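You operate a simulated robot arm through the tools that you are given. There is no shell and no other tool. Be economical: measure what you need, move in short steps, check, and stop when the job is done.

You are at the controls of a simulated two-armed robot. One attempt, no reset.

TASK
Pick up the white-tipped leg with one hand, pass it to the other hand and put it on the pad of the cradle. Put one of the white pegs from the grey peg tray in the teal tray. Put one of the yellow pegs from the grey peg tray on top of the blue block. The order is free.

It is judged by the outcome, as a careful person would: the job done as asked, and still so three seconds after it is handed in. It fails if anything else is knocked over, pushed out of place, dropped, spilled or broken.

THE ROBOT
Two 7-joint arms with fingered hands on one trunk, on a base that drives. Base frame: it is fixed to the floor where the robot stands at the start and does not move with it; the origin is under the middle of the robot, x ahead of it, y to its left, z up; the surface under the hand at the start is at about z = 0.867. Readings come in m, degrees, newtons and seconds.
The left shoulder is at the start at [0.07, 0.132, 1.192], the right one opposite. With the tool pointing down near the work surface each hand reaches from about 0.1 to 0.62 m from the robot's upright axis, wherever it stands, measured 20 degrees to its own side. Places, roughly: blue block (5x5x4 cm) [0.6, -1.2, 0.9]; pad of the cradle [-4.4, 0.6, 0.9]; teal tray [-0.75, -6.25, 0.5]; white peg (3x3x7 cm) [0.4, -3.8, 0.9]; white-tipped leg (4x4x20 cm) [0.5, 0.1, 1]; yellow peg (3x3x7 cm) [0.3, -3.8, 0.9]. Payload 2.3 kg a hand.
The TCP of each hand is the grasp point between the finger pads, 0.025 m short of the fingertips. In the tool frame z runs along the fingers and y along their closing line. Largest opening 0.088 m; the body of the gripper starts 0.029 m behind the TCP. The gripper is a hand of 3 fingers: y runs from the thumb to the fingers, the wrist lies at [-0.013, -0.097, -0.162] in the tool frame.
Orientation is told as [roll, pitch, yaw] about the base's x, y, z axes, in that order, counted from this pose: with the fingers straight down and the wrist toward the robot, the tool's x, y and z point along [0, 1, 0], [1, 0, 0] and [0, 0, -1] of the base frame.

THE INTERFACE
- The arms move only by the tool servo_tool. It takes "left_moves", "right_moves" or both (then of equal length, played together; a hand with none holds still); each is a list of rows, each a list of 6 numbers: the shift along the tool's x, y, z in m, then the turn, a rotation vector about the tool's x, y, z in degrees. In form: [[x, y, z, ax, ay, az], ...]. A call has 1 to 20 rows; each row shifts and turns the commanded pose from where the row before left it, along the tool's axes as they then stand. A row lasts 0.2 s, in which the tool goes at most 0.05 m and 8.6 degrees; a call with a longer step from one row to the next is refused whole. Where a pose cannot be reached the arm comes as near as it can. A force on the tool above 40 N (or 10 N above the force at the start of the call, whichever is more), or a blocked arm, ends the call early, and 0.2 s more pass. In this call time passes only in rows, and 0.2 s behind the last. The reply holds the time, the measured pose of the TCP, the force on the tool along the base axes, the opening and the grip force, in the units named above and with some noise, with the torque about the TCP (base axes, N m) and any sound that the robot's microphone picked up.
- Cameras (640 x 400 px; columns grow to the right, rows downward): "scene" is now at [0.1231, 0.0099, 1.509]; the picture's right is [0.18, -0.98, 0.00], its down [-0.66, -0.12, -0.75] and it looks along [0.73, 0.14, -0.67] (base axes); focal length 294 px, centre (320, 200). "left" rides on the left gripper at [-0.058, -0.085, -0.099] in its tool frame; the picture's right is [-0.67, -0.35, 0.66], its down [0.69, -0.63, 0.37] and it looks along [0.29, 0.69, 0.66] (tool axes); focal length 261 px, centre (320, 200). "right" rides on the right gripper at [0.058, -0.085, -0.099] in its tool frame; the picture's right is [-0.67, 0.35, -0.66], its down [-0.69, -0.63, 0.37] and it looks along [-0.29, 0.69, 0.66] (tool axes); focal length 261 px, centre (320, 200).
- capture(camera): a new picture of that camera. No time passes.
- raise_lower(by): slides the trunk up (or, below 0, down) by that many m; the arms and the scene camera ride with it, the base frame stays. It gives what a move gives, with no picture.
- drive_base(legs): drives the robot by 1 to 6 legs, each [ahead, left, turn to the left] in m, m and degrees, along the robot's own axes; the way and the turn of a leg run together, so that a leg with both is an arc; at most 1.5 m and 180 degrees a leg. The arms and the cameras ride along, it lands a little off, and it stops where it bumps. It gives what a move gives.
- move_fingers(index, middle, thumb_bend, thumb_turn, hand): sets how far each is bent, from 0 (flat) to 100 (curled in); at 30 the hand is open as for a grip, at 70 the pads meet at the TCP. One left out holds its place. A second passes; each finger stops where it meets its share of the squeeze, and holds until it gets a number again. It is the only way to open and close the hand. It gives what a move gives, with no picture; readings hold the bend of each and the force on the fingers (four entries, about 0 where the hand has none), thumb and palm. thumb_turn goes from beside the hand (0) to across from the fingers (100), as for a grip.
- head_to(pan, tilt): turns the head with the scene camera to pan (to the left, within 86 degrees either way) and tilt (down, from -29 to 69), counted from straight ahead of the robot. It gives what a move gives.
- probe_pixels(camera, pixels): there is no depth. For up to 12 entries [column, row, z] of the newest picture of that camera ("zoom" is the newest enlarged one), the place [x, y] in the base frame at which the ray of that pixel passes the height z, good to about 0.002 m, but the place of the scene camera against the robot may be out by one fixed shift of up to 0.018 m in any direction. No time passes.
- zoom(camera, box): a new picture of the part [left, top, right, bottom] of that camera's present view, enlarged. No time passes.
- finish_job(): hands the job in; it is judged then, once.

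Go step by step. Measure first, check grasps and placings, and put right what went wrong. The budget is 110 turns and 108 pictures, counting those below and the enlarged ones. Unless the task says otherwise, let go and move clear before handing in.

The tools are called after ">>>" as name(argument=value, ...) on one line, values as JSON. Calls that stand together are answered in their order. servo_tool: Moves the arms, as the interface text tells. Its arguments: {"type":"object","properties":{"left_moves":{"type":"array"},"right_moves":{"type":"array"}},"required":[]} The other tools are called the same way: raise_lower (by) slides the trunk up or down; move_fingers (index, middle, thumb_bend, thumb_turn, hand) moves the fingers one by one; drive_base (legs) drives the base; head_to (pan, tilt) turns the head that bears the scene camera; capture (camera) takes a picture; probe_pixels (camera, pixels) gives the place at which the rays of pixels pass given heights; zoom (camera, box) takes an enlarged picture of a part of a camera's view; finish_job () hands the job in.

At the start:

```text
clock: 0.0
left_tool_pos: [0.3539, 0.2387, 1.2052]
left_tcp_rot: [-0.1, 0.0, 0.1]
left_contact_force: [-0.6, 0.0, 0.2]
left_wrist_torque: [0.01, 0.0, 0.0]
left_finger_gap: 0.0876
left_grasp_force: 0.1
left_shape: jaw
left_bend: [30.0, 30.0, 30.0, 98.0]
left_finger forces: [0.0, 0.1, 0.1, 0.1, 0.0, 0.0]
right_tool_pos: [0.4432, -0.102, 1.1522]
right_tcp_rot: [0.1, 0.0, 0.0]
right_contact_force: [-0.7, 0.3, 0.2]
right_wrist_torque: [-0.02, 0.0, -0.03]
right_finger_gap: 0.0875
right_grasp_force: 0.1
right_shape: jaw
right_bend: [30.0, 30.0, 30.0, 98.0]
right_finger forces: [0.0, 0.0, 0.0, 0.0, 0.0, 0.0]
trunk travel left (down, up): [-0.75, 0.09]
robot x, y, heading: [0.0011, 0.0025, -0.3]
head pan, tilt: [10.5, 41.8]
```

scene: 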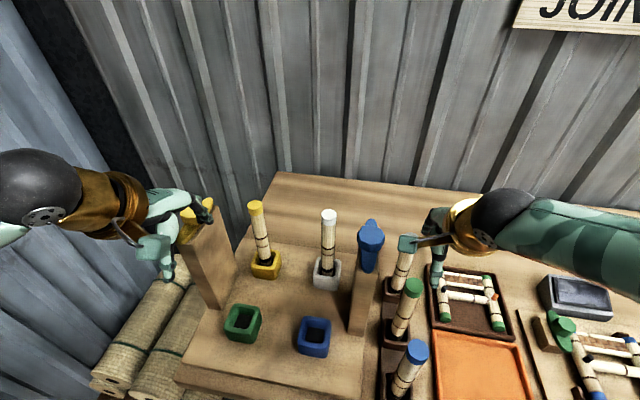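
right: 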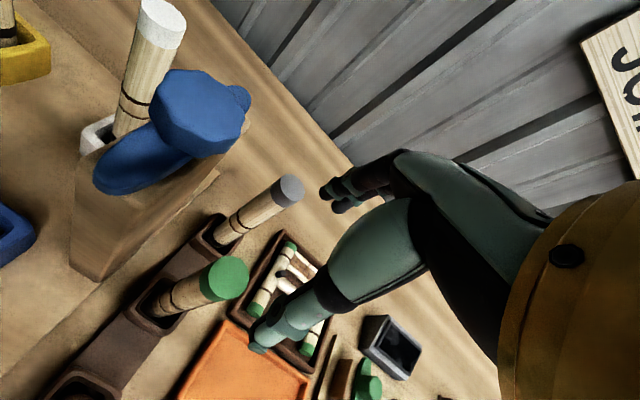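
left: 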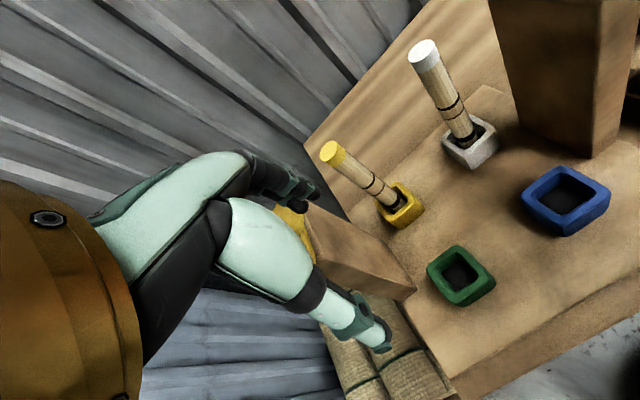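

The white-tipped leg stands in a white socket near (328,245) in the scene picture, with a post carrying a blue knob to its right at (370,250). I'll enlarge this part to measure.

>>> zoom(camera="scene", box=[180, 170, 440, 390])

>>> probe_pixels(camera="scene", pixels=[[328, 214, 1.05], [328, 214, 1.08], [326, 280, 0.867], [326, 272, 0.9], [370, 228, 1.05], [256, 204, 1.05], [207, 212, 1.05], [350, 330, 0.867], [220, 305, 0.867]])

>>> zoom(camera="left", box=[380, 0, 640, 200])

```text
1.82 times, centred on (310, 280) of scene
```

zoom: 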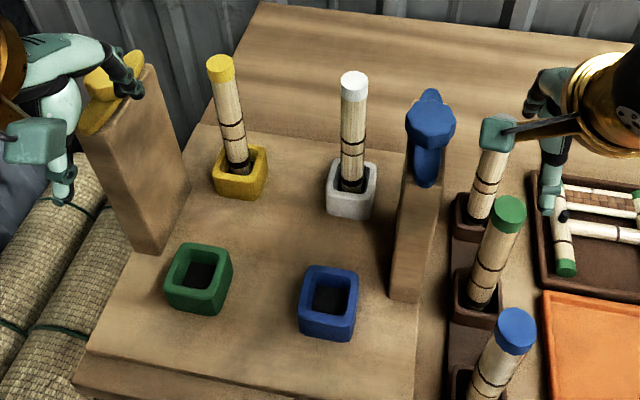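

```text
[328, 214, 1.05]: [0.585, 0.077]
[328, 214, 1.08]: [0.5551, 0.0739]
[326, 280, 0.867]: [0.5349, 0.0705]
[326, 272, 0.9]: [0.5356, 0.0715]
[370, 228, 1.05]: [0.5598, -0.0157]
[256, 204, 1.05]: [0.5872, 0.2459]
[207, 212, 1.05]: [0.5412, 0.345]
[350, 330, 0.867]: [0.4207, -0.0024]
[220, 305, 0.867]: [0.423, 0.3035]
```

```text
2.00 times, centred on (510, 100) of left
```

zoom: 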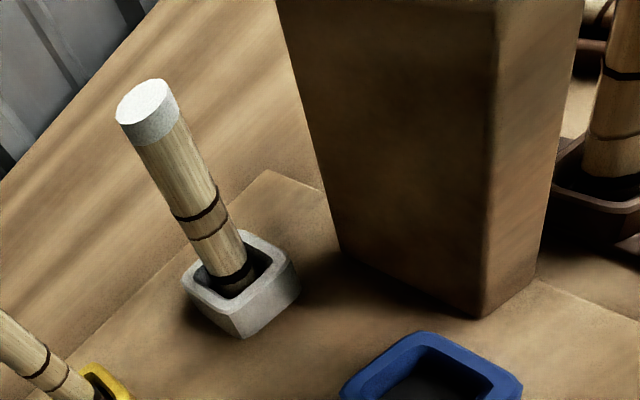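

The left view shows the leg's white top at about (424,48) and the right view shows it at (161,22). I'll triangulate it from the two wrist cameras.

>>> probe_pixels(camera="left", pixels=[[424, 50, 1.04], [424, 50, 1.07], [424, 50, 1.1], [475, 150, 0.9], [475, 150, 0.93], [548, 135, 0.867], [604, 158, 0.867], [473, 134, 0.9], [473, 134, 0.89], [460, 107, 0.95]])

>>> probe_pixels(camera="right", pixels=[[161, 20, 1.04], [161, 20, 1.07], [161, 20, 1.1], [135, 115, 0.95], [200, 110, 1.07], [215, 175, 1.05], [120, 175, 1.05]])

```text
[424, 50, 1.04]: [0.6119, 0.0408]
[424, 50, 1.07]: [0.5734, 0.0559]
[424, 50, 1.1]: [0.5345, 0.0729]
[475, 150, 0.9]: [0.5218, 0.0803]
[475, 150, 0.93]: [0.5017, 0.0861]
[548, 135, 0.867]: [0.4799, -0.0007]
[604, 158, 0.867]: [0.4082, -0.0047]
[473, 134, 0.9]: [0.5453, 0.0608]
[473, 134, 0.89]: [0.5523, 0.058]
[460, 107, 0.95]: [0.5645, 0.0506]
```

```text
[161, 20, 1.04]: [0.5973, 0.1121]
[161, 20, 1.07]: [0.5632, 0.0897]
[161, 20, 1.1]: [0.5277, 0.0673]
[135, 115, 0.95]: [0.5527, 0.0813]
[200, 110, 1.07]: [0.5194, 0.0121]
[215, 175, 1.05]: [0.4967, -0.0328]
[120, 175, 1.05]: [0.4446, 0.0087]
```

Triangulating puts the leg top at about (0.537, 0.071, 1.095), and the leg is upright. I'll bring the left hand above it and move the right hand aside.

>>> servo_tool(left_moves=[[-0.028, 0.029, 0, 0, 0, 0], [-0.028, 0.029, 0, 0, 0, 0], [-0.028, 0.029, 0, 0, 0, 0], [-0.028, 0.029, 0, 0, 0, 0], [-0.028, 0.029, 0, 0, 0, 0], [-0.028, 0.029, 0, 0, 0, 0]], right_moves=[[-0.025, 0, -0.01, 0, 0, 0], [-0.025, 0, -0.01, 0, 0, 0], [-0.025, 0, -0.01, 0, 0, 0], [-0.025, 0, -0.01, 0, 0, 0], [-0.025, 0, -0.01, 0, 0, 0], [0, 0, 0, 0, 0, 0]])

>>> capture(camera="left")

>>> capture(camera="scene")

>>> capture(camera="right")

```text
clock: 1.4
left_tool_pos: [0.5292, 0.0707, 1.2046]
left_tcp_rot: [0.0, 0.1, 0.0]
left_contact_force: [0.7, -0.7, 0.4]
left_wrist_torque: [-0.03, -0.01, 0.01]
left_finger_gap: 0.0878
left_grasp_force: 0.1
left_shape: jaw
left_bend: [30.0, 30.0, 30.0, 98.0]
left_finger forces: [0.0, 0.0, 0.0, 0.1, 0.0, 0.0]
right_tool_pos: [0.4445, -0.2298, 1.2002]
right_tcp_rot: [0.0, 0.1, 0.1]
right_contact_force: [1.0, -0.1, 0.4]
right_wrist_torque: [-0.01, 0.0, 0.01]
right_finger_gap: 0.0878
right_grasp_force: 0.0
right_shape: jaw
right_bend: [30.0, 30.0, 30.0, 98.0]
right_finger forces: [0.0, 0.1, 0.0, 0.0, 0.0, 0.1]
trunk travel left (down, up): [-0.75, 0.09]
robot x, y, heading: [0.0034, -0.0016, -0.1]
head pan, tilt: [10.5, 41.8]
```

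```text
102 pictures are left
```

left: 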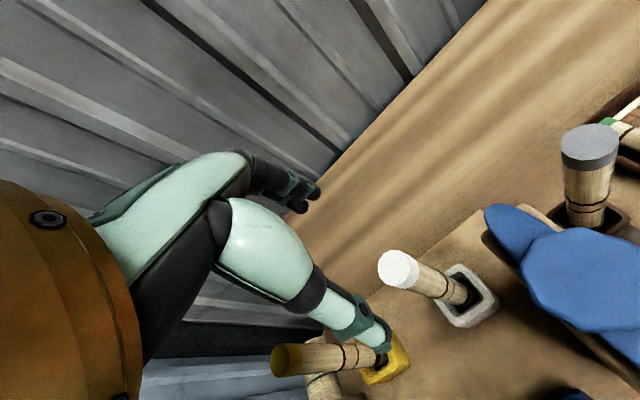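

```text
101 pictures are left
```

scene: 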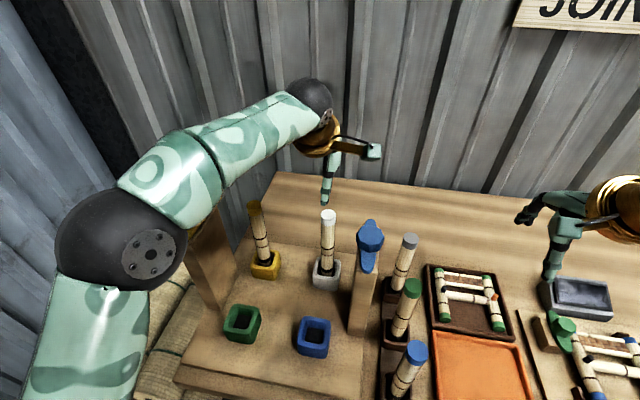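

```text
100 pictures are left
```

right: 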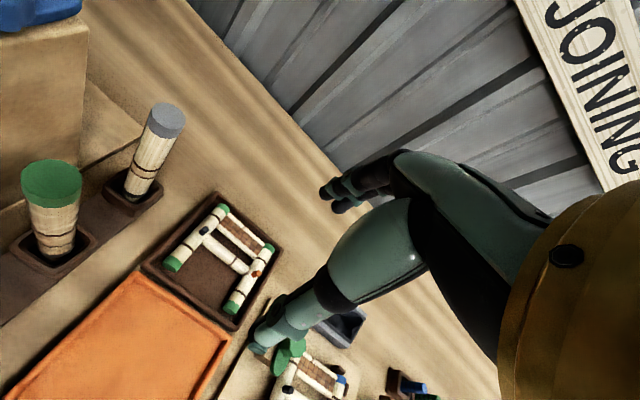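

The leg's white cap is now at (398,268) in the left picture. I'll refine its place and the blue knob's extent.

>>> probe_pixels(camera="left", pixels=[[398, 269, 1.08], [398, 269, 1.09], [398, 269, 1.1], [378, 262, 1.095], [418, 277, 1.095], [460, 291, 0.92], [467, 293, 0.91], [485, 210, 1.08], [521, 285, 1.08], [521, 285, 1.12]])

>>> probe_pixels(camera="scene", pixels=[[328, 214, 1.09], [328, 214, 1.1]])

```text
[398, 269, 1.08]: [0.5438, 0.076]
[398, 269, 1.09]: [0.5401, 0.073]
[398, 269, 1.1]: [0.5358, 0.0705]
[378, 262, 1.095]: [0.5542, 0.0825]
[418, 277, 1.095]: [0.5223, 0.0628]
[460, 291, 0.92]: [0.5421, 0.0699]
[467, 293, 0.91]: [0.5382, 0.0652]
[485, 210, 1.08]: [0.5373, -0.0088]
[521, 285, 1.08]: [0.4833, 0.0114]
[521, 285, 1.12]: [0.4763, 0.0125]
```

```text
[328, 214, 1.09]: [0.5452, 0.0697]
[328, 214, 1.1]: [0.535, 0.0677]
```

The leg is at (0.538, 0.071) with its top at 1.095, and the knob is clear at y ≤ 0.012. I'll descend to z of about 1.074.

>>> servo_tool(left_moves=[[0, 0.009, 0.02, 0, 0, 0], [0, 0, 0.03, 0, 0, 0], [0, 0, 0.03, 0, 0, 0], [0, 0, 0.025, 0, 0, 0], [0, 0, 0.0255, 0, 0, 0]])

>>> capture(camera="left")

>>> zoom(camera="scene", box=[220, 100, 440, 300])

```text
clock: 2.6
left_tool_pos: [0.5364, 0.0696, 1.0741]
left_tcp_rot: [0.0, 0.0, 0.0]
left_contact_force: [0.2, -0.2, -0.2]
left_wrist_torque: [0.0, -0.02, -0.03]
left_finger_gap: 0.0877
left_grasp_force: 0.0
left_shape: jaw
left_bend: [30.0, 30.0, 30.0, 98.0]
left_finger forces: [0.1, 0.0, 0.0, 0.0, 0.0, 0.1]
right_tool_pos: [0.4435, -0.2281, 1.201]
right_tcp_rot: [0.0, 0.0, 0.0]
right_contact_force: [0.0, 0.2, 0.3]
right_wrist_torque: [0.04, 0.02, -0.01]
right_finger_gap: 0.0878
right_grasp_force: 0.1
right_shape: jaw
right_bend: [30.0, 30.0, 30.0, 98.0]
right_finger forces: [0.0, 0.0, 0.1, 0.1, 0.0, 0.0]
trunk travel left (down, up): [-0.75, 0.09]
robot x, y, heading: [-0.0002, -0.0003, -0.1]
head pan, tilt: [10.5, 41.8]
```

```text
99 pictures are left
```

left: 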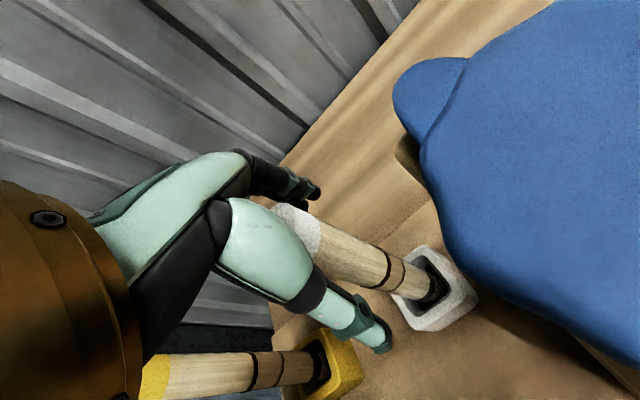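

```text
2.00 times, centred on (330, 200) of scene
```

zoom: 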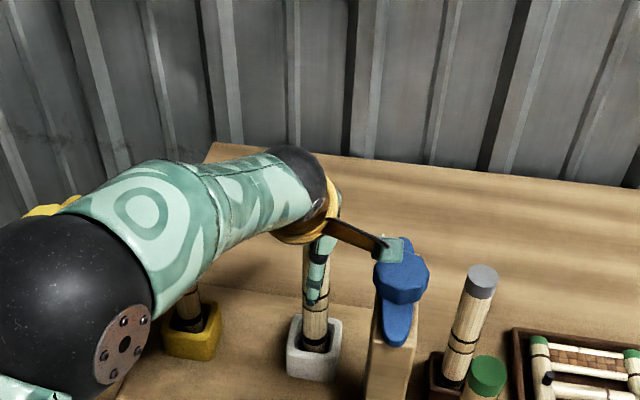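

The leg lies between the thumb and the fingers, and there is no contact force. I'll close the left hand.

>>> move_fingers(hand="left", index=70, middle=70, thumb_bend=70)

```text
clock: 3.6
left_tool_pos: [0.5369, 0.0687, 1.0751]
left_tcp_rot: [-0.1, 0.0, 0.0]
left_contact_force: [-0.2, -0.7, -0.3]
left_wrist_torque: [-0.01, 0.01, 0.0]
left_finger_gap: 0.0191
left_grasp_force: 9.4
left_shape: fingers
left_bend: [62.0, 64.0, 60.0, 96.0]
left_finger forces: [3.7, 5.5, 0.0, 0.0, 9.3, 0.0]
right_tool_pos: [0.4435, -0.2295, 1.2019]
right_tcp_rot: [0.0, 0.0, 0.0]
right_contact_force: [-0.2, 0.2, 0.1]
right_wrist_torque: [0.01, 0.04, -0.01]
right_finger_gap: 0.0874
right_grasp_force: 0.0
right_shape: jaw
right_bend: [30.0, 30.0, 30.0, 98.0]
right_finger forces: [0.0, 0.0, 0.0, 0.1, 0.1, 0.0]
trunk travel left (down, up): [-0.75, 0.09]
robot x, y, heading: [0.0026, -0.0033, 0.1]
head pan, tilt: [10.5, 41.8]
```

The grip holds at 9.4 N. I'll squeeze a little more and then lift slowly straight up.

>>> move_fingers(hand="left", index=85, middle=85, thumb_bend=85)

>>> servo_tool(left_moves=[[0, 0, -0.01, 0, 0, 0], [0, 0, -0.02, 0, 0, 0], [0, 0, -0.02, 0, 0, 0], [0, 0, -0.02, 0, 0, 0], [0, 0, -0.02, 0, 0, 0], [0, 0, -0.02, 0, 0, 0]])

>>> capture(camera="left")

>>> capture(camera="scene")

```text
clock: 4.6
left_tool_pos: [0.5364, 0.0681, 1.0743]
left_tcp_rot: [-0.1, 0.0, 0.1]
left_contact_force: [1.1, 0.0, 0.7]
left_wrist_torque: [0.07, -0.11, 0.03]
left_finger_gap: 0.0174
left_grasp_force: 22.2
left_shape: fingers
left_bend: [74.0, 65.0, 61.0, 95.0]
left_finger forces: [10.4, 13.4, 0.0, 0.0, 20.9, 0.0]
right_tool_pos: [0.4433, -0.2291, 1.201]
right_tcp_rot: [0.0, 0.0, 0.0]
right_contact_force: [0.3, -0.1, -0.4]
right_wrist_torque: [0.01, -0.05, 0.01]
right_finger_gap: 0.0877
right_grasp_force: 0.0
right_shape: jaw
right_bend: [30.0, 30.0, 30.0, 98.0]
right_finger forces: [0.0, 0.0, 0.1, 0.0, 0.1, 0.0]
trunk travel left (down, up): [-0.75, 0.09]
robot x, y, heading: [0.0004, 0.0004, -0.1]
head pan, tilt: [10.5, 41.8]
```

```text
clock: 6.0
left_tool_pos: [0.5393, 0.0696, 1.185]
left_tcp_rot: [0.0, 0.0, 0.0]
left_contact_force: [0.8, 0.0, -0.6]
left_wrist_torque: [0.02, -0.01, 0.02]
left_finger_gap: 0.0171
left_grasp_force: 20.2
left_shape: fingers
left_bend: [74.0, 66.0, 61.0, 94.0]
left_finger forces: [9.7, 12.6, 0.1, 0.1, 19.8, 0.0]
right_tool_pos: [0.4437, -0.2267, 1.2011]
right_tcp_rot: [0.0, 0.0, 0.0]
right_contact_force: [0.2, 0.4, -0.1]
right_wrist_torque: [0.0, 0.0, 0.03]
right_finger_gap: 0.0876
right_grasp_force: 0.0
right_shape: jaw
right_bend: [30.0, 30.0, 30.0, 98.0]
right_finger forces: [0.0, 0.1, 0.0, 0.0, 0.0, 0.0]
trunk travel left (down, up): [-0.75, 0.09]
robot x, y, heading: [-0.0007, 0.0012, 0.0]
head pan, tilt: [10.5, 41.8]
```

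```text
97 pictures are left
```

left: 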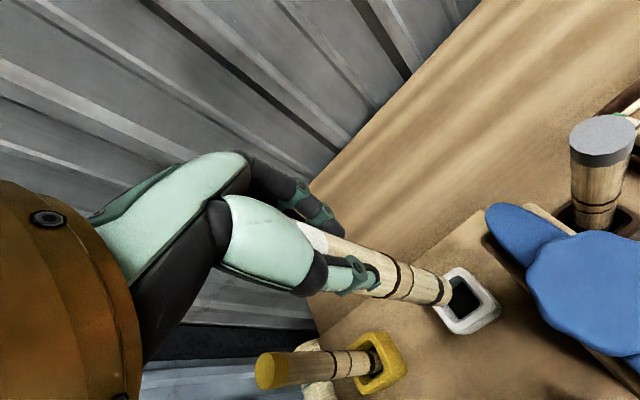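

```text
96 pictures are left
```

scene: 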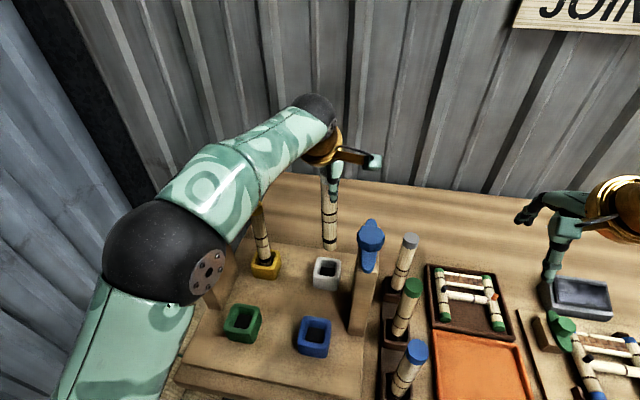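

The leg is clear of the socket at (328,270) and held upright. I'll lift it higher, bring it back, and roll it level so that it points towards the right hand.

>>> servo_tool(left_moves=[[0, 0, -0.04, 0, 0, 0], [0, 0, -0.04, 0, 0, 0], [0, 0, -0.04, 0, 0, 0], [0.014, -0.03, 0, 0, 0, 0], [0.014, -0.03, 0, 0, 0, 0], [0.014, -0.03, 0, 0, 0, 0], [0.014, -0.03, 0, 0, 0, 0], [0.014, -0.03, 0, 0, 0, 0]], right_moves=[[0, 0, -0.03, 0, 0, 0], [0, 0, -0.03, 0, 0, 0], [0, 0, -0.03, 0, 0, 0], [0, 0, -0.03, 0, 0, 0], [0, 0, -0.03, 0, 0, 0], [0, 0, -0.03, 0, 0, 0], [0, 0, 0, 0, 0, 0], [0, 0, 0, 0, 0, 0]])

>>> servo_tool(left_moves=[[0, 0, 0, 0, -7.5, 0], [0, 0, 0, 0, -7.5, 0], [0, 0, 0, 0, -7.5, 0], [0, 0, 0, 0, -7.5, 0], [0, 0, 0, 0, -7.5, 0], [0, 0, 0, 0, -7.5, 0], [0, 0, 0, 0, -7.5, 0], [0, 0, 0, 0, -7.5, 0], [0, 0, 0, 0, -7.5, 0], [0, 0, 0, 0, -7.5, 0], [0, 0, 0, 0, -7.5, 0], [0, 0, 0, 0, -7.5, 0]])

>>> head_to(pan=0, tilt=35)

>>> capture(camera="scene")

>>> capture(camera="right")

```text
clock: 7.8
left_tool_pos: [0.3637, 0.1473, 1.28]
left_tcp_rot: [-0.1, -0.3, 0.1]
left_contact_force: [-0.4, 0.1, -1.0]
left_wrist_torque: [0.02, -0.03, -0.01]
left_finger_gap: 0.0166
left_grasp_force: 20.1
left_shape: fingers
left_bend: [75.0, 72.0, 60.0, 94.0]
left_finger forces: [9.3, 12.7, 0.0, 0.1, 19.2, 0.0]
left hand out of reach, approached as far as the arm can: row 2, 3, 6
right_tool_pos: [0.4407, -0.2269, 1.3727]
right_tcp_rot: [-0.1, -0.2, -0.1]
right_contact_force: [-0.1, 0.3, 0.0]
right_wrist_torque: [-0.05, 0.0, 0.02]
right_finger_gap: 0.0878
right_grasp_force: 0.0
right_shape: jaw
right_bend: [30.0, 30.0, 30.0, 98.0]
right_finger forces: [0.0, 0.0, 0.0, 0.0, 0.1, 0.0]
right hand out of reach, approached as far as the arm can: row 6
trunk travel left (down, up): [-0.75, 0.09]
robot x, y, heading: [0.0012, -0.0003, -0.0]
head pan, tilt: [10.5, 41.8]
```

```text
clock: 10.4
left_tool_pos: [0.3657, 0.143, 1.2808]
left_tcp_rot: [-90.1, 0.0, 0.1]
left_contact_force: [0.9, -0.1, -0.9]
left_wrist_torque: [0.07, 0.0, -0.01]
left_finger_gap: 0.0159
left_grasp_force: 21.1
left_shape: fingers
left_bend: [75.0, 72.0, 60.0, 94.0]
left_finger forces: [9.2, 13.3, 0.1, 0.1, 19.0, 0.0]
right_tool_pos: [0.4429, -0.2272, 1.3726]
right_tcp_rot: [0.0, 0.1, 0.0]
right_contact_force: [0.2, -0.3, -0.7]
right_wrist_torque: [0.02, 0.01, 0.0]
right_finger_gap: 0.0879
right_grasp_force: 0.1
right_shape: jaw
right_bend: [30.0, 30.0, 30.0, 98.0]
right_finger forces: [0.0, 0.0, 0.1, 0.0, 0.0, 0.1]
trunk travel left (down, up): [-0.75, 0.09]
robot x, y, heading: [0.0009, -0.0005, 0.2]
head pan, tilt: [10.5, 41.8]
```

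```text
clock: 11.1
left_tool_pos: [0.3657, 0.142, 1.2812]
left_tcp_rot: [-90.0, 0.0, 0.1]
left_contact_force: [-0.4, 1.0, -0.1]
left_wrist_torque: [0.07, 0.01, 0.0]
left_finger_gap: 0.0162
left_grasp_force: 20.1
left_shape: fingers
left_bend: [75.0, 72.0, 60.0, 94.0]
left_finger forces: [9.0, 13.3, 0.0, 0.0, 19.2, 0.0]
right_tool_pos: [0.4423, -0.2279, 1.3712]
right_tcp_rot: [0.0, 0.0, 0.0]
right_contact_force: [0.0, 0.1, 1.2]
right_wrist_torque: [0.01, -0.05, -0.01]
right_finger_gap: 0.0879
right_grasp_force: 0.1
right_shape: jaw
right_bend: [30.0, 30.0, 30.0, 98.0]
right_finger forces: [0.1, 0.0, 0.0, 0.1, 0.0, 0.1]
trunk travel left (down, up): [-0.75, 0.09]
robot x, y, heading: [-0.001, 0.0017, -0.1]
head pan, tilt: [0.0, 35.0]
```

```text
95 pictures are left
```

scene: 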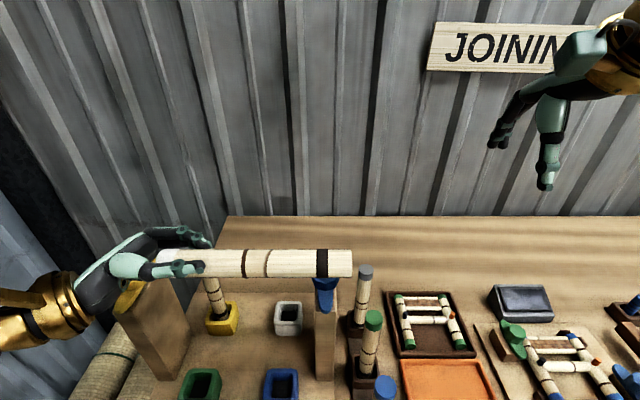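

```text
94 pictures are left
```

right: 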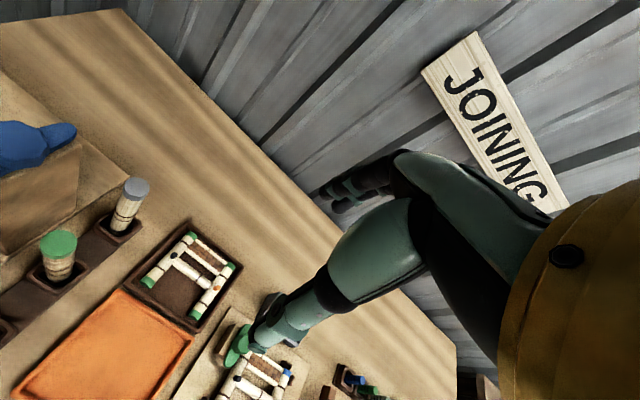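

The leg is level, from about (160,264) to (350,263), and the right hand is high. I'll measure the leg's axis and far end.

>>> probe_pixels(camera="scene", pixels=[[350, 263, 1.281], [270, 263, 1.281], [205, 263, 1.281], [322, 249, 1.281], [322, 277, 1.281]])

```text
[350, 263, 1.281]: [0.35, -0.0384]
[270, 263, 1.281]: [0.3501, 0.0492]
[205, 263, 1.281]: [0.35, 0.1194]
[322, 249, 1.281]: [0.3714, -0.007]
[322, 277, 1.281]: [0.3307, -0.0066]
```

The scene estimate has the leg axis at x of about 0.350, possibly shifted, while the left TCP is at 0.366. I'll bring the right hand near and measure with its own camera.

>>> servo_tool(right_moves=[[0.035, -0.015, 0, 0, 0, 0], [0.035, -0.015, 0, 0, 0, 0], [0.035, -0.015, 0, 0, 0, 0], [0.035, -0.015, 0, 0, 0, 0], [0.035, -0.015, 0, 0, 0, 0], [0.035, -0.009, 0, 0, 0, 0]])

>>> capture(camera="right")

>>> capture(camera="scene")

>>> capture(camera="left")

```text
clock: 12.5
left_tool_pos: [0.3653, 0.1447, 1.2817]
left_tcp_rot: [-90.2, 0.0, 0.1]
left_contact_force: [-0.4, -0.3, -1.7]
left_wrist_torque: [0.02, 0.0, 0.0]
left_finger_gap: 0.0161
left_grasp_force: 20.4
left_shape: fingers
left_bend: [75.0, 72.0, 60.0, 94.0]
left_finger forces: [9.1, 13.2, 0.0, 0.1, 19.2, 0.1]
right_tool_pos: [0.3597, -0.0134, 1.373]
right_tcp_rot: [-0.1, 0.0, -0.2]
right_contact_force: [-0.7, -0.3, 0.7]
right_wrist_torque: [0.03, 0.01, 0.03]
right_finger_gap: 0.0879
right_grasp_force: 0.0
right_shape: jaw
right_bend: [30.0, 30.0, 30.0, 98.0]
right_finger forces: [0.1, 0.0, 0.1, 0.0, 0.1, 0.0]
trunk travel left (down, up): [-0.75, 0.09]
robot x, y, heading: [0.0012, -0.0029, 0.1]
head pan, tilt: [0.0, 35.0]
```

```text
93 pictures are left
```

right: 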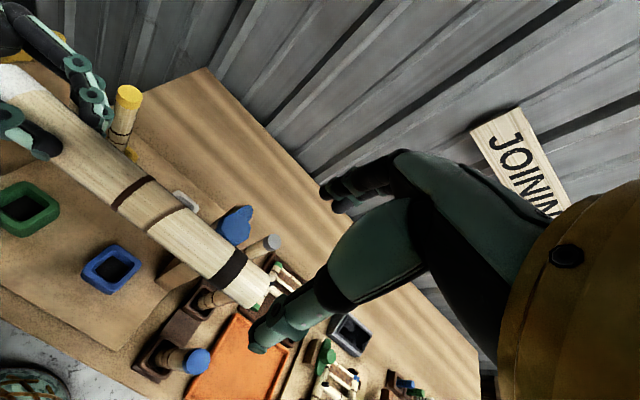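

```text
92 pictures are left
```

scene: 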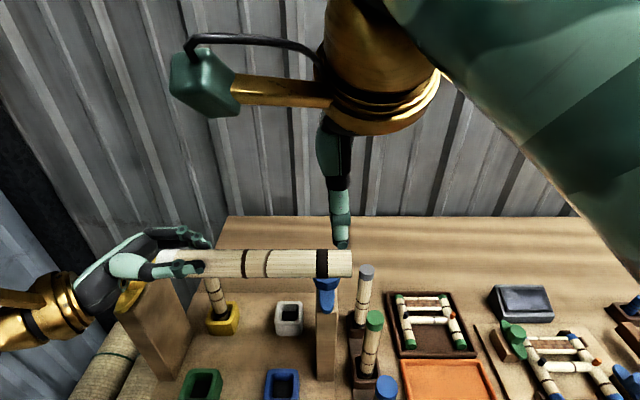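

```text
91 pictures are left
```

left: 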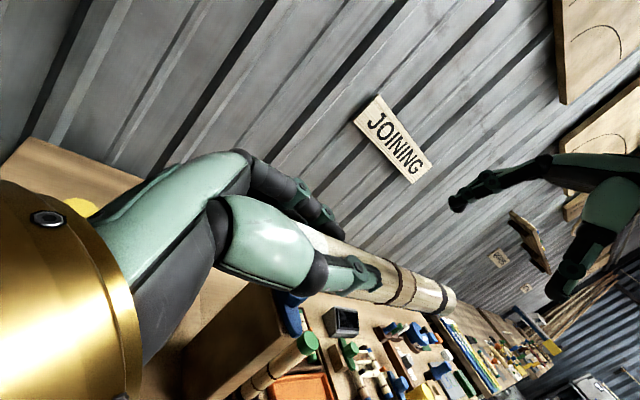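

In the right picture the leg's black band is centred near (229,270) and the brown band near (132,193). I'll probe the axis.

>>> probe_pixels(camera="right", pixels=[[229, 270, 1.281], [229, 270, 1.271], [132, 193, 1.281], [246, 253, 1.281], [211, 287, 1.281], [257, 294, 1.281], [170, 222, 1.281]])

>>> probe_pixels(camera="scene", pixels=[[322, 263, 1.281], [322, 263, 1.271], [322, 263, 1.291], [254, 263, 1.281]])

```text
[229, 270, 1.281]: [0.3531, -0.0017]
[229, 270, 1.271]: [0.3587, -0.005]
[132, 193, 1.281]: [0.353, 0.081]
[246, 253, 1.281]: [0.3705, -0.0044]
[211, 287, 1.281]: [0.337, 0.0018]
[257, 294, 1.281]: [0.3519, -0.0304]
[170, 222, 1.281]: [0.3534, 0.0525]
```

```text
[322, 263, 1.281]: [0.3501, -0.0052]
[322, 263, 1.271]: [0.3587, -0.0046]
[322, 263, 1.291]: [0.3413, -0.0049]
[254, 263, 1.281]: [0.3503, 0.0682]
```

The leg axis is at x≈0.354, z≈1.280, and its end is at y≈-0.035. I'll lower the right hand around it at y≈0.04.

>>> servo_tool(right_moves=[[0.027, -0.002, 0, 0, 0, 0], [0.027, -0.003, 0, 0, 0, 0], [0, 0, 0.03, 0, 0, 0], [0, 0, 0.03, 0, 0, 0], [0, 0, 0.02, 0, 0, 0], [0, 0, 0.018, 0, 0, 0]])

>>> capture(camera="scene")

>>> capture(camera="right")

```text
clock: 13.9
left_tool_pos: [0.3657, 0.1432, 1.2812]
left_tcp_rot: [-90.0, 0.0, 0.1]
left_contact_force: [0.0, 0.2, -0.9]
left_wrist_torque: [0.08, -0.01, 0.01]
left_finger_gap: 0.016
left_grasp_force: 20.9
left_shape: fingers
left_bend: [75.0, 72.0, 60.0, 94.0]
left_finger forces: [9.0, 13.3, 0.0, 0.0, 19.1, 0.0]
right_tool_pos: [0.3552, 0.0377, 1.2746]
right_tcp_rot: [0.0, 0.1, 0.0]
right_contact_force: [0.1, -0.3, -0.3]
right_wrist_torque: [-0.03, 0.01, 0.02]
right_finger_gap: 0.0878
right_grasp_force: 0.0
right_shape: jaw
right_bend: [30.0, 30.0, 30.0, 98.0]
right_finger forces: [0.1, 0.0, 0.1, 0.1, 0.0, 0.1]
trunk travel left (down, up): [-0.75, 0.09]
robot x, y, heading: [0.0021, -0.002, 0.0]
head pan, tilt: [0.0, 35.0]
```

```text
90 pictures are left
```

scene: 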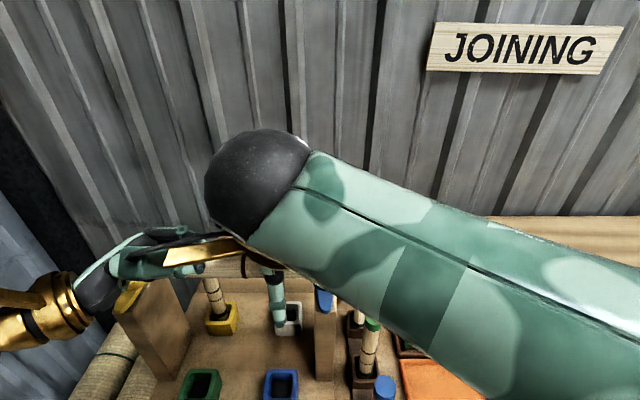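

```text
89 pictures are left
```

right: 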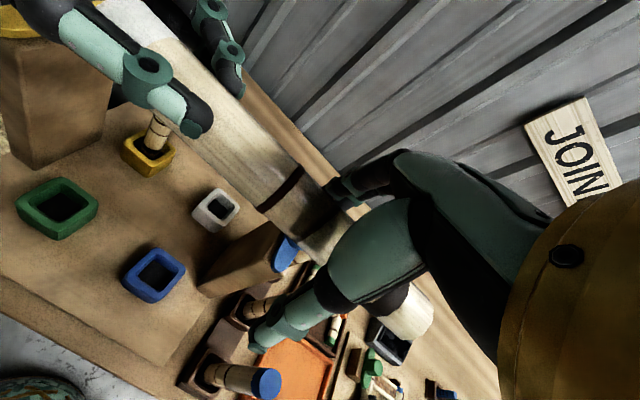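

The leg passes between the right thumb and fingers without contact. I'll close the right hand on it in two stages.

>>> move_fingers(hand="right", index=70, middle=70, thumb_bend=70)

>>> move_fingers(hand="right", index=85, middle=85, thumb_bend=85)

>>> capture(camera="right")

```text
clock: 14.9
left_tool_pos: [0.3652, 0.1427, 1.2831]
left_tcp_rot: [-90.2, 0.1, 0.1]
left_contact_force: [0.9, 0.7, -0.4]
left_wrist_torque: [0.06, -0.04, 0.07]
left_finger_gap: 0.016
left_grasp_force: 21.1
left_shape: fingers
left_bend: [75.0, 72.0, 60.0, 94.0]
left_finger forces: [9.7, 13.6, 0.1, 0.1, 19.2, 0.0]
right_tool_pos: [0.3552, 0.0388, 1.2751]
right_tcp_rot: [0.0, 0.0, 0.0]
right_contact_force: [-0.3, -0.9, 0.9]
right_wrist_torque: [0.01, 0.01, 0.01]
right_finger_gap: 0.0104
right_grasp_force: 5.5
right_shape: fingers
right_bend: [64.0, 70.0, 65.0, 98.0]
right_finger forces: [5.6, 0.0, 0.0, 0.0, 6.2, 0.0]
trunk travel left (down, up): [-0.75, 0.09]
robot x, y, heading: [-0.0001, 0.0028, 0.1]
head pan, tilt: [0.0, 35.0]
```

```text
clock: 15.9
left_tool_pos: [0.3655, 0.1424, 1.2811]
left_tcp_rot: [-90.2, 0.0, 0.0]
left_contact_force: [-0.5, 0.8, 0.9]
left_wrist_torque: [-0.21, 0.01, -0.09]
left_finger_gap: 0.0159
left_grasp_force: 20.1
left_shape: fingers
left_bend: [75.0, 72.0, 60.0, 92.0]
left_finger forces: [9.9, 11.5, 0.0, 0.1, 18.5, 0.0]
right_tool_pos: [0.356, 0.0393, 1.274]
right_tcp_rot: [0.0, 0.0, 0.0]
right_contact_force: [1.3, -1.2, -1.1]
right_wrist_torque: [0.01, 0.02, 0.02]
right_finger_gap: 0.0
right_grasp_force: 1.7
right_shape: fingers
right_bend: [79.0, 84.0, 75.0, 97.0]
right_finger forces: [0.0, 2.6, 0.0, 0.0, 0.6, 0.0]
trunk travel left (down, up): [-0.75, 0.09]
robot x, y, heading: [0.0026, -0.0022, -0.2]
head pan, tilt: [0.0, 35.0]
```

```text
88 pictures are left
```

right: 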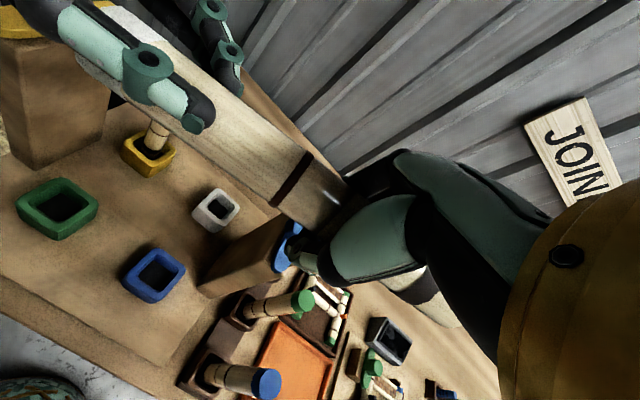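

The right fingers slipped under the leg (bends 79/84/75 with little force), so the TCP sat too low. I'll open the hand and look again.

>>> move_fingers(hand="right", index=30, middle=30, thumb_bend=30)

>>> capture(camera="right")

>>> capture(camera="left")

```text
clock: 16.9
left_tool_pos: [0.3649, 0.143, 1.2827]
left_tcp_rot: [-90.0, 0.0, 0.1]
left_contact_force: [-0.2, 0.5, 0.2]
left_wrist_torque: [0.07, -0.02, 0.01]
left_finger_gap: 0.016
left_grasp_force: 21.3
left_shape: fingers
left_bend: [75.0, 72.0, 59.0, 93.0]
left_finger forces: [8.7, 14.2, 0.0, 0.1, 19.5, 0.1]
right_tool_pos: [0.3549, 0.0392, 1.2744]
right_tcp_rot: [0.0, 0.0, 0.0]
right_contact_force: [0.8, 0.2, -0.5]
right_wrist_torque: [-0.01, 0.02, 0.05]
right_finger_gap: 0.0842
right_grasp_force: 0.0
right_shape: fingers
right_bend: [30.0, 30.0, 30.0, 97.0]
right_finger forces: [0.0, 0.0, 0.0, 0.0, 0.0, 0.1]
trunk travel left (down, up): [-0.75, 0.09]
robot x, y, heading: [0.0019, 0.0019, -0.1]
head pan, tilt: [0.0, 35.0]
```

```text
87 pictures are left
```

right: 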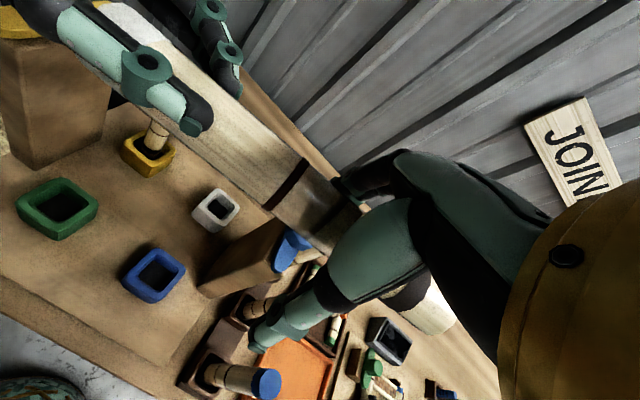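

```text
86 pictures are left
```

left: 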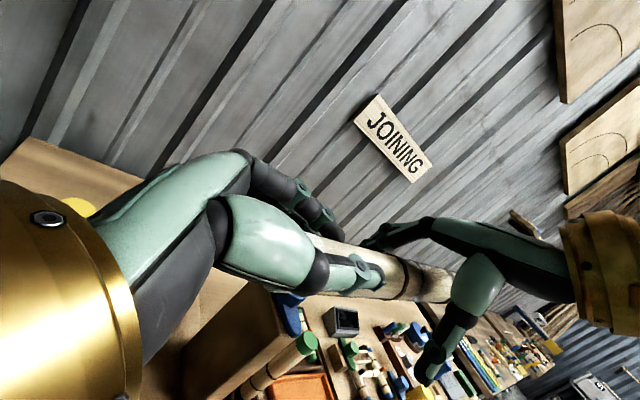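

The leg shifted slightly in the left grip. I'll raise the right hand clear and remeasure.

>>> servo_tool(right_moves=[[0, 0, -0.03, 0, 0, 0], [0, 0, -0.03, 0, 0, 0], [0, 0, -0.03, 0, 0, 0], [-0.025, 0, 0, 0, 0, 0], [-0.025, 0, 0, 0, 0, 0]])

>>> capture(camera="right")

>>> zoom(camera="scene", box=[60, 190, 400, 340])

>>> zoom(camera="left", box=[200, 140, 520, 360])

```text
clock: 18.1
left_tool_pos: [0.3653, 0.1393, 1.2817]
left_tcp_rot: [-89.9, 0.1, 0.1]
left_contact_force: [-0.4, 0.3, -1.0]
left_wrist_torque: [0.08, -0.02, -0.03]
left_finger_gap: 0.016
left_grasp_force: 21.1
left_shape: fingers
left_bend: [75.0, 72.0, 59.0, 93.0]
left_finger forces: [8.8, 14.2, 0.0, 0.0, 19.5, 0.0]
right_tool_pos: [0.3517, -0.0168, 1.3646]
right_tcp_rot: [0.0, -0.1, 0.0]
right_contact_force: [-0.8, -0.6, -0.5]
right_wrist_torque: [0.03, 0.03, 0.02]
right_finger_gap: 0.0844
right_grasp_force: 0.0
right_shape: fingers
right_bend: [30.0, 30.0, 30.0, 97.0]
right_finger forces: [0.0, 0.0, 0.0, 0.1, 0.1, 0.0]
trunk travel left (down, up): [-0.75, 0.09]
robot x, y, heading: [-0.0017, 0.0003, -0.1]
head pan, tilt: [0.0, 35.0]
```

```text
85 pictures are left
```

right: 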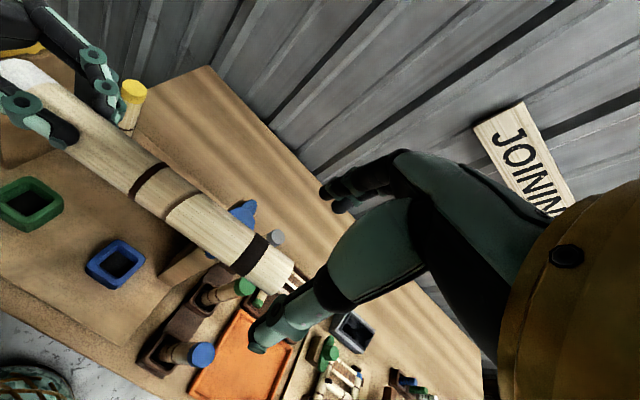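

```text
1.88 times, centred on (230, 265) of scene
```

zoom: 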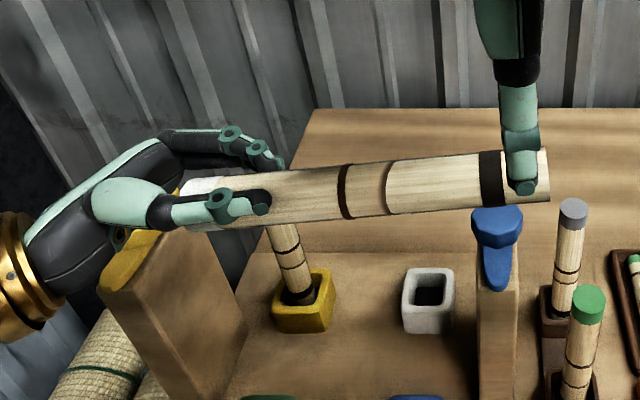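

```text
1.82 times, centred on (360, 250) of left
```

zoom: 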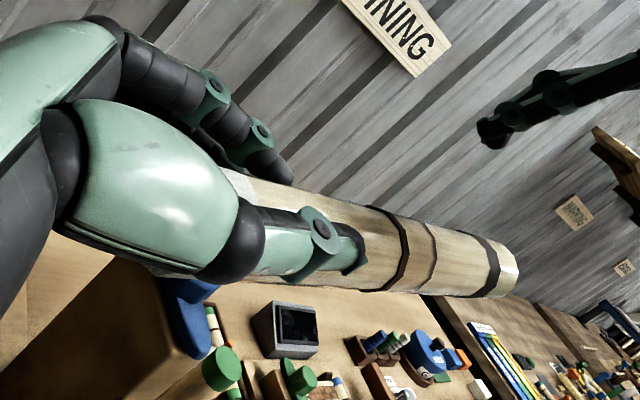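

The leg is now tilted up a few degrees at its free end. I'll probe the band centres at several heights from both views.

>>> probe_pixels(camera="right", pixels=[[250, 254, 1.281], [250, 254, 1.291], [250, 254, 1.301], [148, 182, 1.281], [148, 182, 1.291]])

>>> probe_pixels(camera="zoom", pixels=[[498, 272, 1.281]])

>>> probe_pixels(camera="scene", pixels=[[321, 253, 1.281], [321, 253, 1.291], [321, 253, 1.301], [244, 260, 1.281], [244, 260, 1.291]])

```text
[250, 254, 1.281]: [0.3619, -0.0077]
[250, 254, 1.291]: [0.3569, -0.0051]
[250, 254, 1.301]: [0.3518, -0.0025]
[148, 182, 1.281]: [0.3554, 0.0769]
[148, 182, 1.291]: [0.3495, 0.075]
```

```text
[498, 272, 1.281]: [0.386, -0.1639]
```

```text
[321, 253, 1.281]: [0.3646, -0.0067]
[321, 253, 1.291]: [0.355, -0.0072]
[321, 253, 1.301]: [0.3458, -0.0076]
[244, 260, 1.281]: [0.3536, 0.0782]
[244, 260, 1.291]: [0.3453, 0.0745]
```

Both views put the leg at about 9° of tilt. I'll level it by rolling the left hand back 9°, then remeasure.

>>> servo_tool(left_moves=[[0, 0, 0, 0, 4.5, 0], [0, 0, 0, 0, 4.5, 0]])

>>> capture(camera="right")

>>> zoom(camera="scene", box=[60, 190, 400, 340])

```text
clock: 18.7
left_tool_pos: [0.3654, 0.1426, 1.2817]
left_tcp_rot: [-81.0, -0.1, 0.1]
left_contact_force: [-0.3, -0.1, -1.0]
left_wrist_torque: [0.04, 0.03, 0.02]
left_finger_gap: 0.0159
left_grasp_force: 21.2
left_shape: fingers
left_bend: [75.0, 72.0, 59.0, 93.0]
left_finger forces: [8.8, 14.0, 0.1, 0.0, 19.5, 0.0]
right_tool_pos: [0.3525, -0.0149, 1.3651]
right_tcp_rot: [0.2, 0.1, 0.0]
right_contact_force: [-0.4, 0.5, 0.8]
right_wrist_torque: [-0.01, 0.0, 0.01]
right_finger_gap: 0.0848
right_grasp_force: 0.2
right_shape: fingers
right_bend: [30.0, 30.0, 30.0, 97.0]
right_finger forces: [0.0, 0.0, 0.0, 0.0, 0.0, 0.0]
trunk travel left (down, up): [-0.75, 0.09]
robot x, y, heading: [-0.0003, 0.0001, -0.1]
head pan, tilt: [0.0, 35.0]
```

```text
82 pictures are left
```

right: 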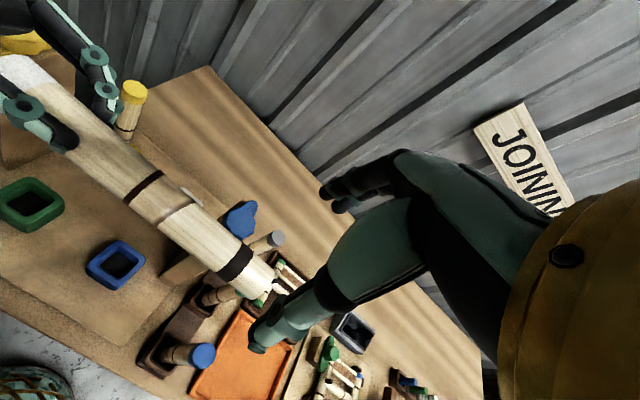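

```text
1.88 times, centred on (230, 265) of scene
```

zoom: 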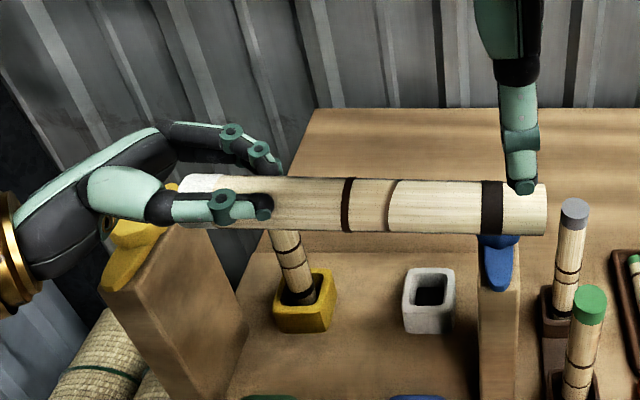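

>>> probe_pixels(camera="right", pixels=[[235, 265, 1.261], [235, 265, 1.271], [235, 265, 1.281], [143, 188, 1.261], [143, 188, 1.271], [143, 188, 1.281]])

>>> probe_pixels(camera="zoom", pixels=[[492, 207, 1.261], [492, 207, 1.271], [492, 207, 1.281], [347, 205, 1.261], [347, 205, 1.271], [347, 205, 1.281]])

```text
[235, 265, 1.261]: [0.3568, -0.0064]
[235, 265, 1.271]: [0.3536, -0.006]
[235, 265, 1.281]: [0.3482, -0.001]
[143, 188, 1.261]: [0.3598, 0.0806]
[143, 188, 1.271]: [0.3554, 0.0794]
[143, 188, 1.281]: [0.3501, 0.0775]
```

```text
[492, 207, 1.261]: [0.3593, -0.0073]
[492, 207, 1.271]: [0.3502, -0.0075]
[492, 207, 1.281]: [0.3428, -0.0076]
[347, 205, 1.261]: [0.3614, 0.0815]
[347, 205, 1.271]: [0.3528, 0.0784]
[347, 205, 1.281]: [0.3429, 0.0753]
```

The scene camera's shift leaves the axis height uncertain. I'll take a second right-camera view from a known displacement.

>>> servo_tool(right_moves=[[0, -0.04, 0, 0, 0, 0], [0, -0.04, 0, 0, 0, 0], [0, 0, 0, 0, 0, 0]])

>>> capture(camera="right")

```text
clock: 19.5
left_tool_pos: [0.366, 0.1445, 1.2818]
left_tcp_rot: [-81.1, -0.1, 0.2]
left_contact_force: [0.1, -0.1, -1.4]
left_wrist_torque: [0.04, -0.03, -0.03]
left_finger_gap: 0.0162
left_grasp_force: 21.4
left_shape: fingers
left_bend: [75.0, 72.0, 59.0, 93.0]
left_finger forces: [8.8, 14.1, 0.0, 0.0, 19.5, 0.1]
right_tool_pos: [0.2724, -0.0126, 1.3638]
right_tcp_rot: [0.0, 0.0, 0.0]
right_contact_force: [0.5, 0.2, 0.3]
right_wrist_torque: [0.01, 0.02, -0.01]
right_finger_gap: 0.0848
right_grasp_force: 0.0
right_shape: fingers
right_bend: [30.0, 30.0, 30.0, 97.0]
right_finger forces: [0.0, 0.0, 0.0, 0.0, 0.0, 0.0]
trunk travel left (down, up): [-0.75, 0.09]
robot x, y, heading: [0.0021, 0.0021, 0.1]
head pan, tilt: [0.0, 35.0]
```

```text
80 pictures are left
```

right: 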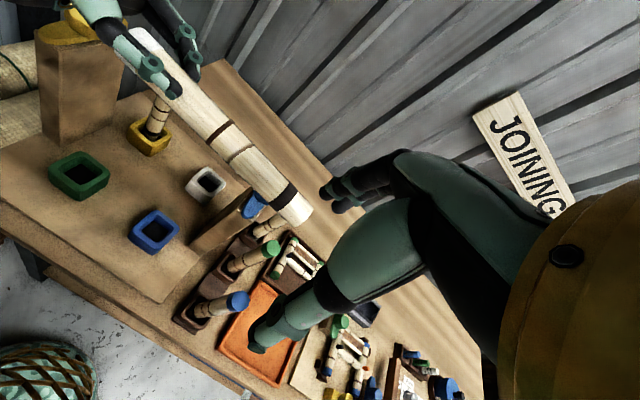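

>>> probe_pixels(camera="right", pixels=[[283, 196, 1.261], [283, 196, 1.271], [283, 196, 1.281], [219, 132, 1.261], [219, 132, 1.271], [219, 132, 1.281]])

```text
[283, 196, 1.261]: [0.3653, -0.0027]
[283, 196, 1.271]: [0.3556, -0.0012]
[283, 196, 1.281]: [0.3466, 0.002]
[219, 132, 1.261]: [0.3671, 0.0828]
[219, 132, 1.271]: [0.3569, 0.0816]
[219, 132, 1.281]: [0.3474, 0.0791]
```

The stereo pair gives the leg axis at x≈0.351, z≈1.277, level. I'll set the right TCP at (0.352, 0.04, 1.282), slightly above the axis.

>>> servo_tool(right_moves=[[0.018, 0.0265, 0, 0, 0, 0], [0.018, 0.0265, 0, 0, 0, 0], [0.017, 0.0265, 0, 0, 0, 0], [0, 0, 0.025, 0, 0, 0], [0, 0, 0.025, 0, 0, 0], [0, 0, 0.02, 0, 0, 0], [0, 0, 0.011, 0, 0, 0]])

>>> move_fingers(hand="right", index=70, middle=70, thumb_bend=70)

>>> capture(camera="left")

```text
clock: 21.1
left_tool_pos: [0.3649, 0.143, 1.2819]
left_tcp_rot: [-81.1, 0.0, 0.1]
left_contact_force: [0.0, 0.2, -0.9]
left_wrist_torque: [0.07, -0.03, 0.0]
left_finger_gap: 0.0158
left_grasp_force: 21.4
left_shape: fingers
left_bend: [75.0, 72.0, 59.0, 93.0]
left_finger forces: [8.8, 14.0, 0.0, 0.1, 19.5, 0.0]
right_tool_pos: [0.3516, 0.0398, 1.282]
right_tcp_rot: [0.1, 0.0, -0.1]
right_contact_force: [-0.5, 0.1, -0.3]
right_wrist_torque: [-0.01, 0.01, 0.04]
right_finger_gap: 0.0844
right_grasp_force: 0.1
right_shape: fingers
right_bend: [30.0, 30.0, 30.0, 97.0]
right_finger forces: [0.0, 0.0, 0.0, 0.0, 0.1, 0.0]
trunk travel left (down, up): [-0.75, 0.09]
robot x, y, heading: [-0.0004, 0.0018, -0.3]
head pan, tilt: [0.0, 35.0]
```

```text
clock: 22.1
left_tool_pos: [0.3649, 0.1449, 1.2827]
left_tcp_rot: [-81.1, -0.1, 0.0]
left_contact_force: [-3.0, 1.0, 0.6]
left_wrist_torque: [-0.12, 0.03, -0.29]
left_finger_gap: 0.0162
left_grasp_force: 18.8
left_shape: fingers
left_bend: [75.0, 72.0, 58.0, 93.0]
left_finger forces: [8.1, 11.4, 0.0, 0.0, 19.0, 0.0]
right_tool_pos: [0.3515, 0.0395, 1.2821]
right_tcp_rot: [0.0, 0.0, 0.1]
right_contact_force: [2.2, -0.4, -1.7]
right_wrist_torque: [-0.02, -0.04, 0.01]
right_finger_gap: 0.0181
right_grasp_force: 10.0
right_shape: fingers
right_bend: [62.0, 64.0, 61.0, 97.0]
right_finger forces: [6.4, 4.3, 0.1, 0.0, 8.4, 0.0]
trunk travel left (down, up): [-0.75, 0.09]
robot x, y, heading: [-0.0022, 0.0004, 0.2]
head pan, tilt: [0.0, 35.0]
```

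```text
79 pictures are left
```

left: 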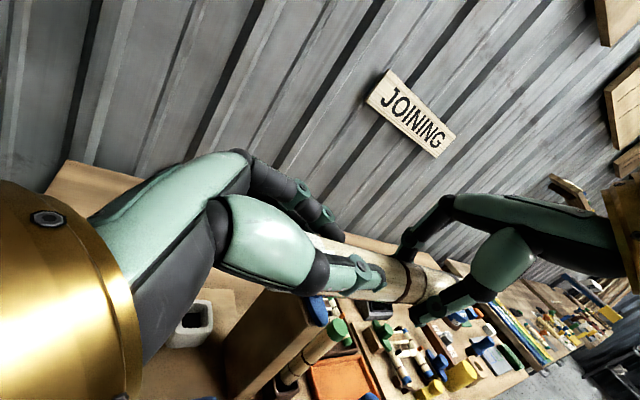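

This is a proper grip: bends 62/64/61, and both fingers and the thumb are loaded. I'll tighten it.

>>> move_fingers(hand="right", index=80, middle=80, thumb_bend=80)

```text
clock: 23.1
left_tool_pos: [0.3662, 0.1442, 1.2808]
left_tcp_rot: [-81.1, 0.0, 0.1]
left_contact_force: [-2.7, 5.0, 2.6]
left_wrist_torque: [-0.26, 0.05, -0.44]
left_finger_gap: 0.0164
left_grasp_force: 18.8
left_shape: fingers
left_bend: [75.0, 72.0, 58.0, 93.0]
left_finger forces: [8.3, 10.6, 0.0, 0.1, 18.8, 0.0]
right_tool_pos: [0.3519, 0.0392, 1.2818]
right_tcp_rot: [-0.1, 0.0, -0.2]
right_contact_force: [2.8, -6.1, -2.7]
right_wrist_torque: [-0.1, -0.04, 0.12]
right_finger_gap: 0.0122
right_grasp_force: 24.2
right_shape: fingers
right_bend: [74.0, 73.0, 64.0, 97.0]
right_finger forces: [13.7, 14.3, 0.0, 0.1, 20.2, 0.0]
trunk travel left (down, up): [-0.75, 0.09]
robot x, y, heading: [-0.0004, 0.0032, -0.0]
head pan, tilt: [0.0, 35.0]
```

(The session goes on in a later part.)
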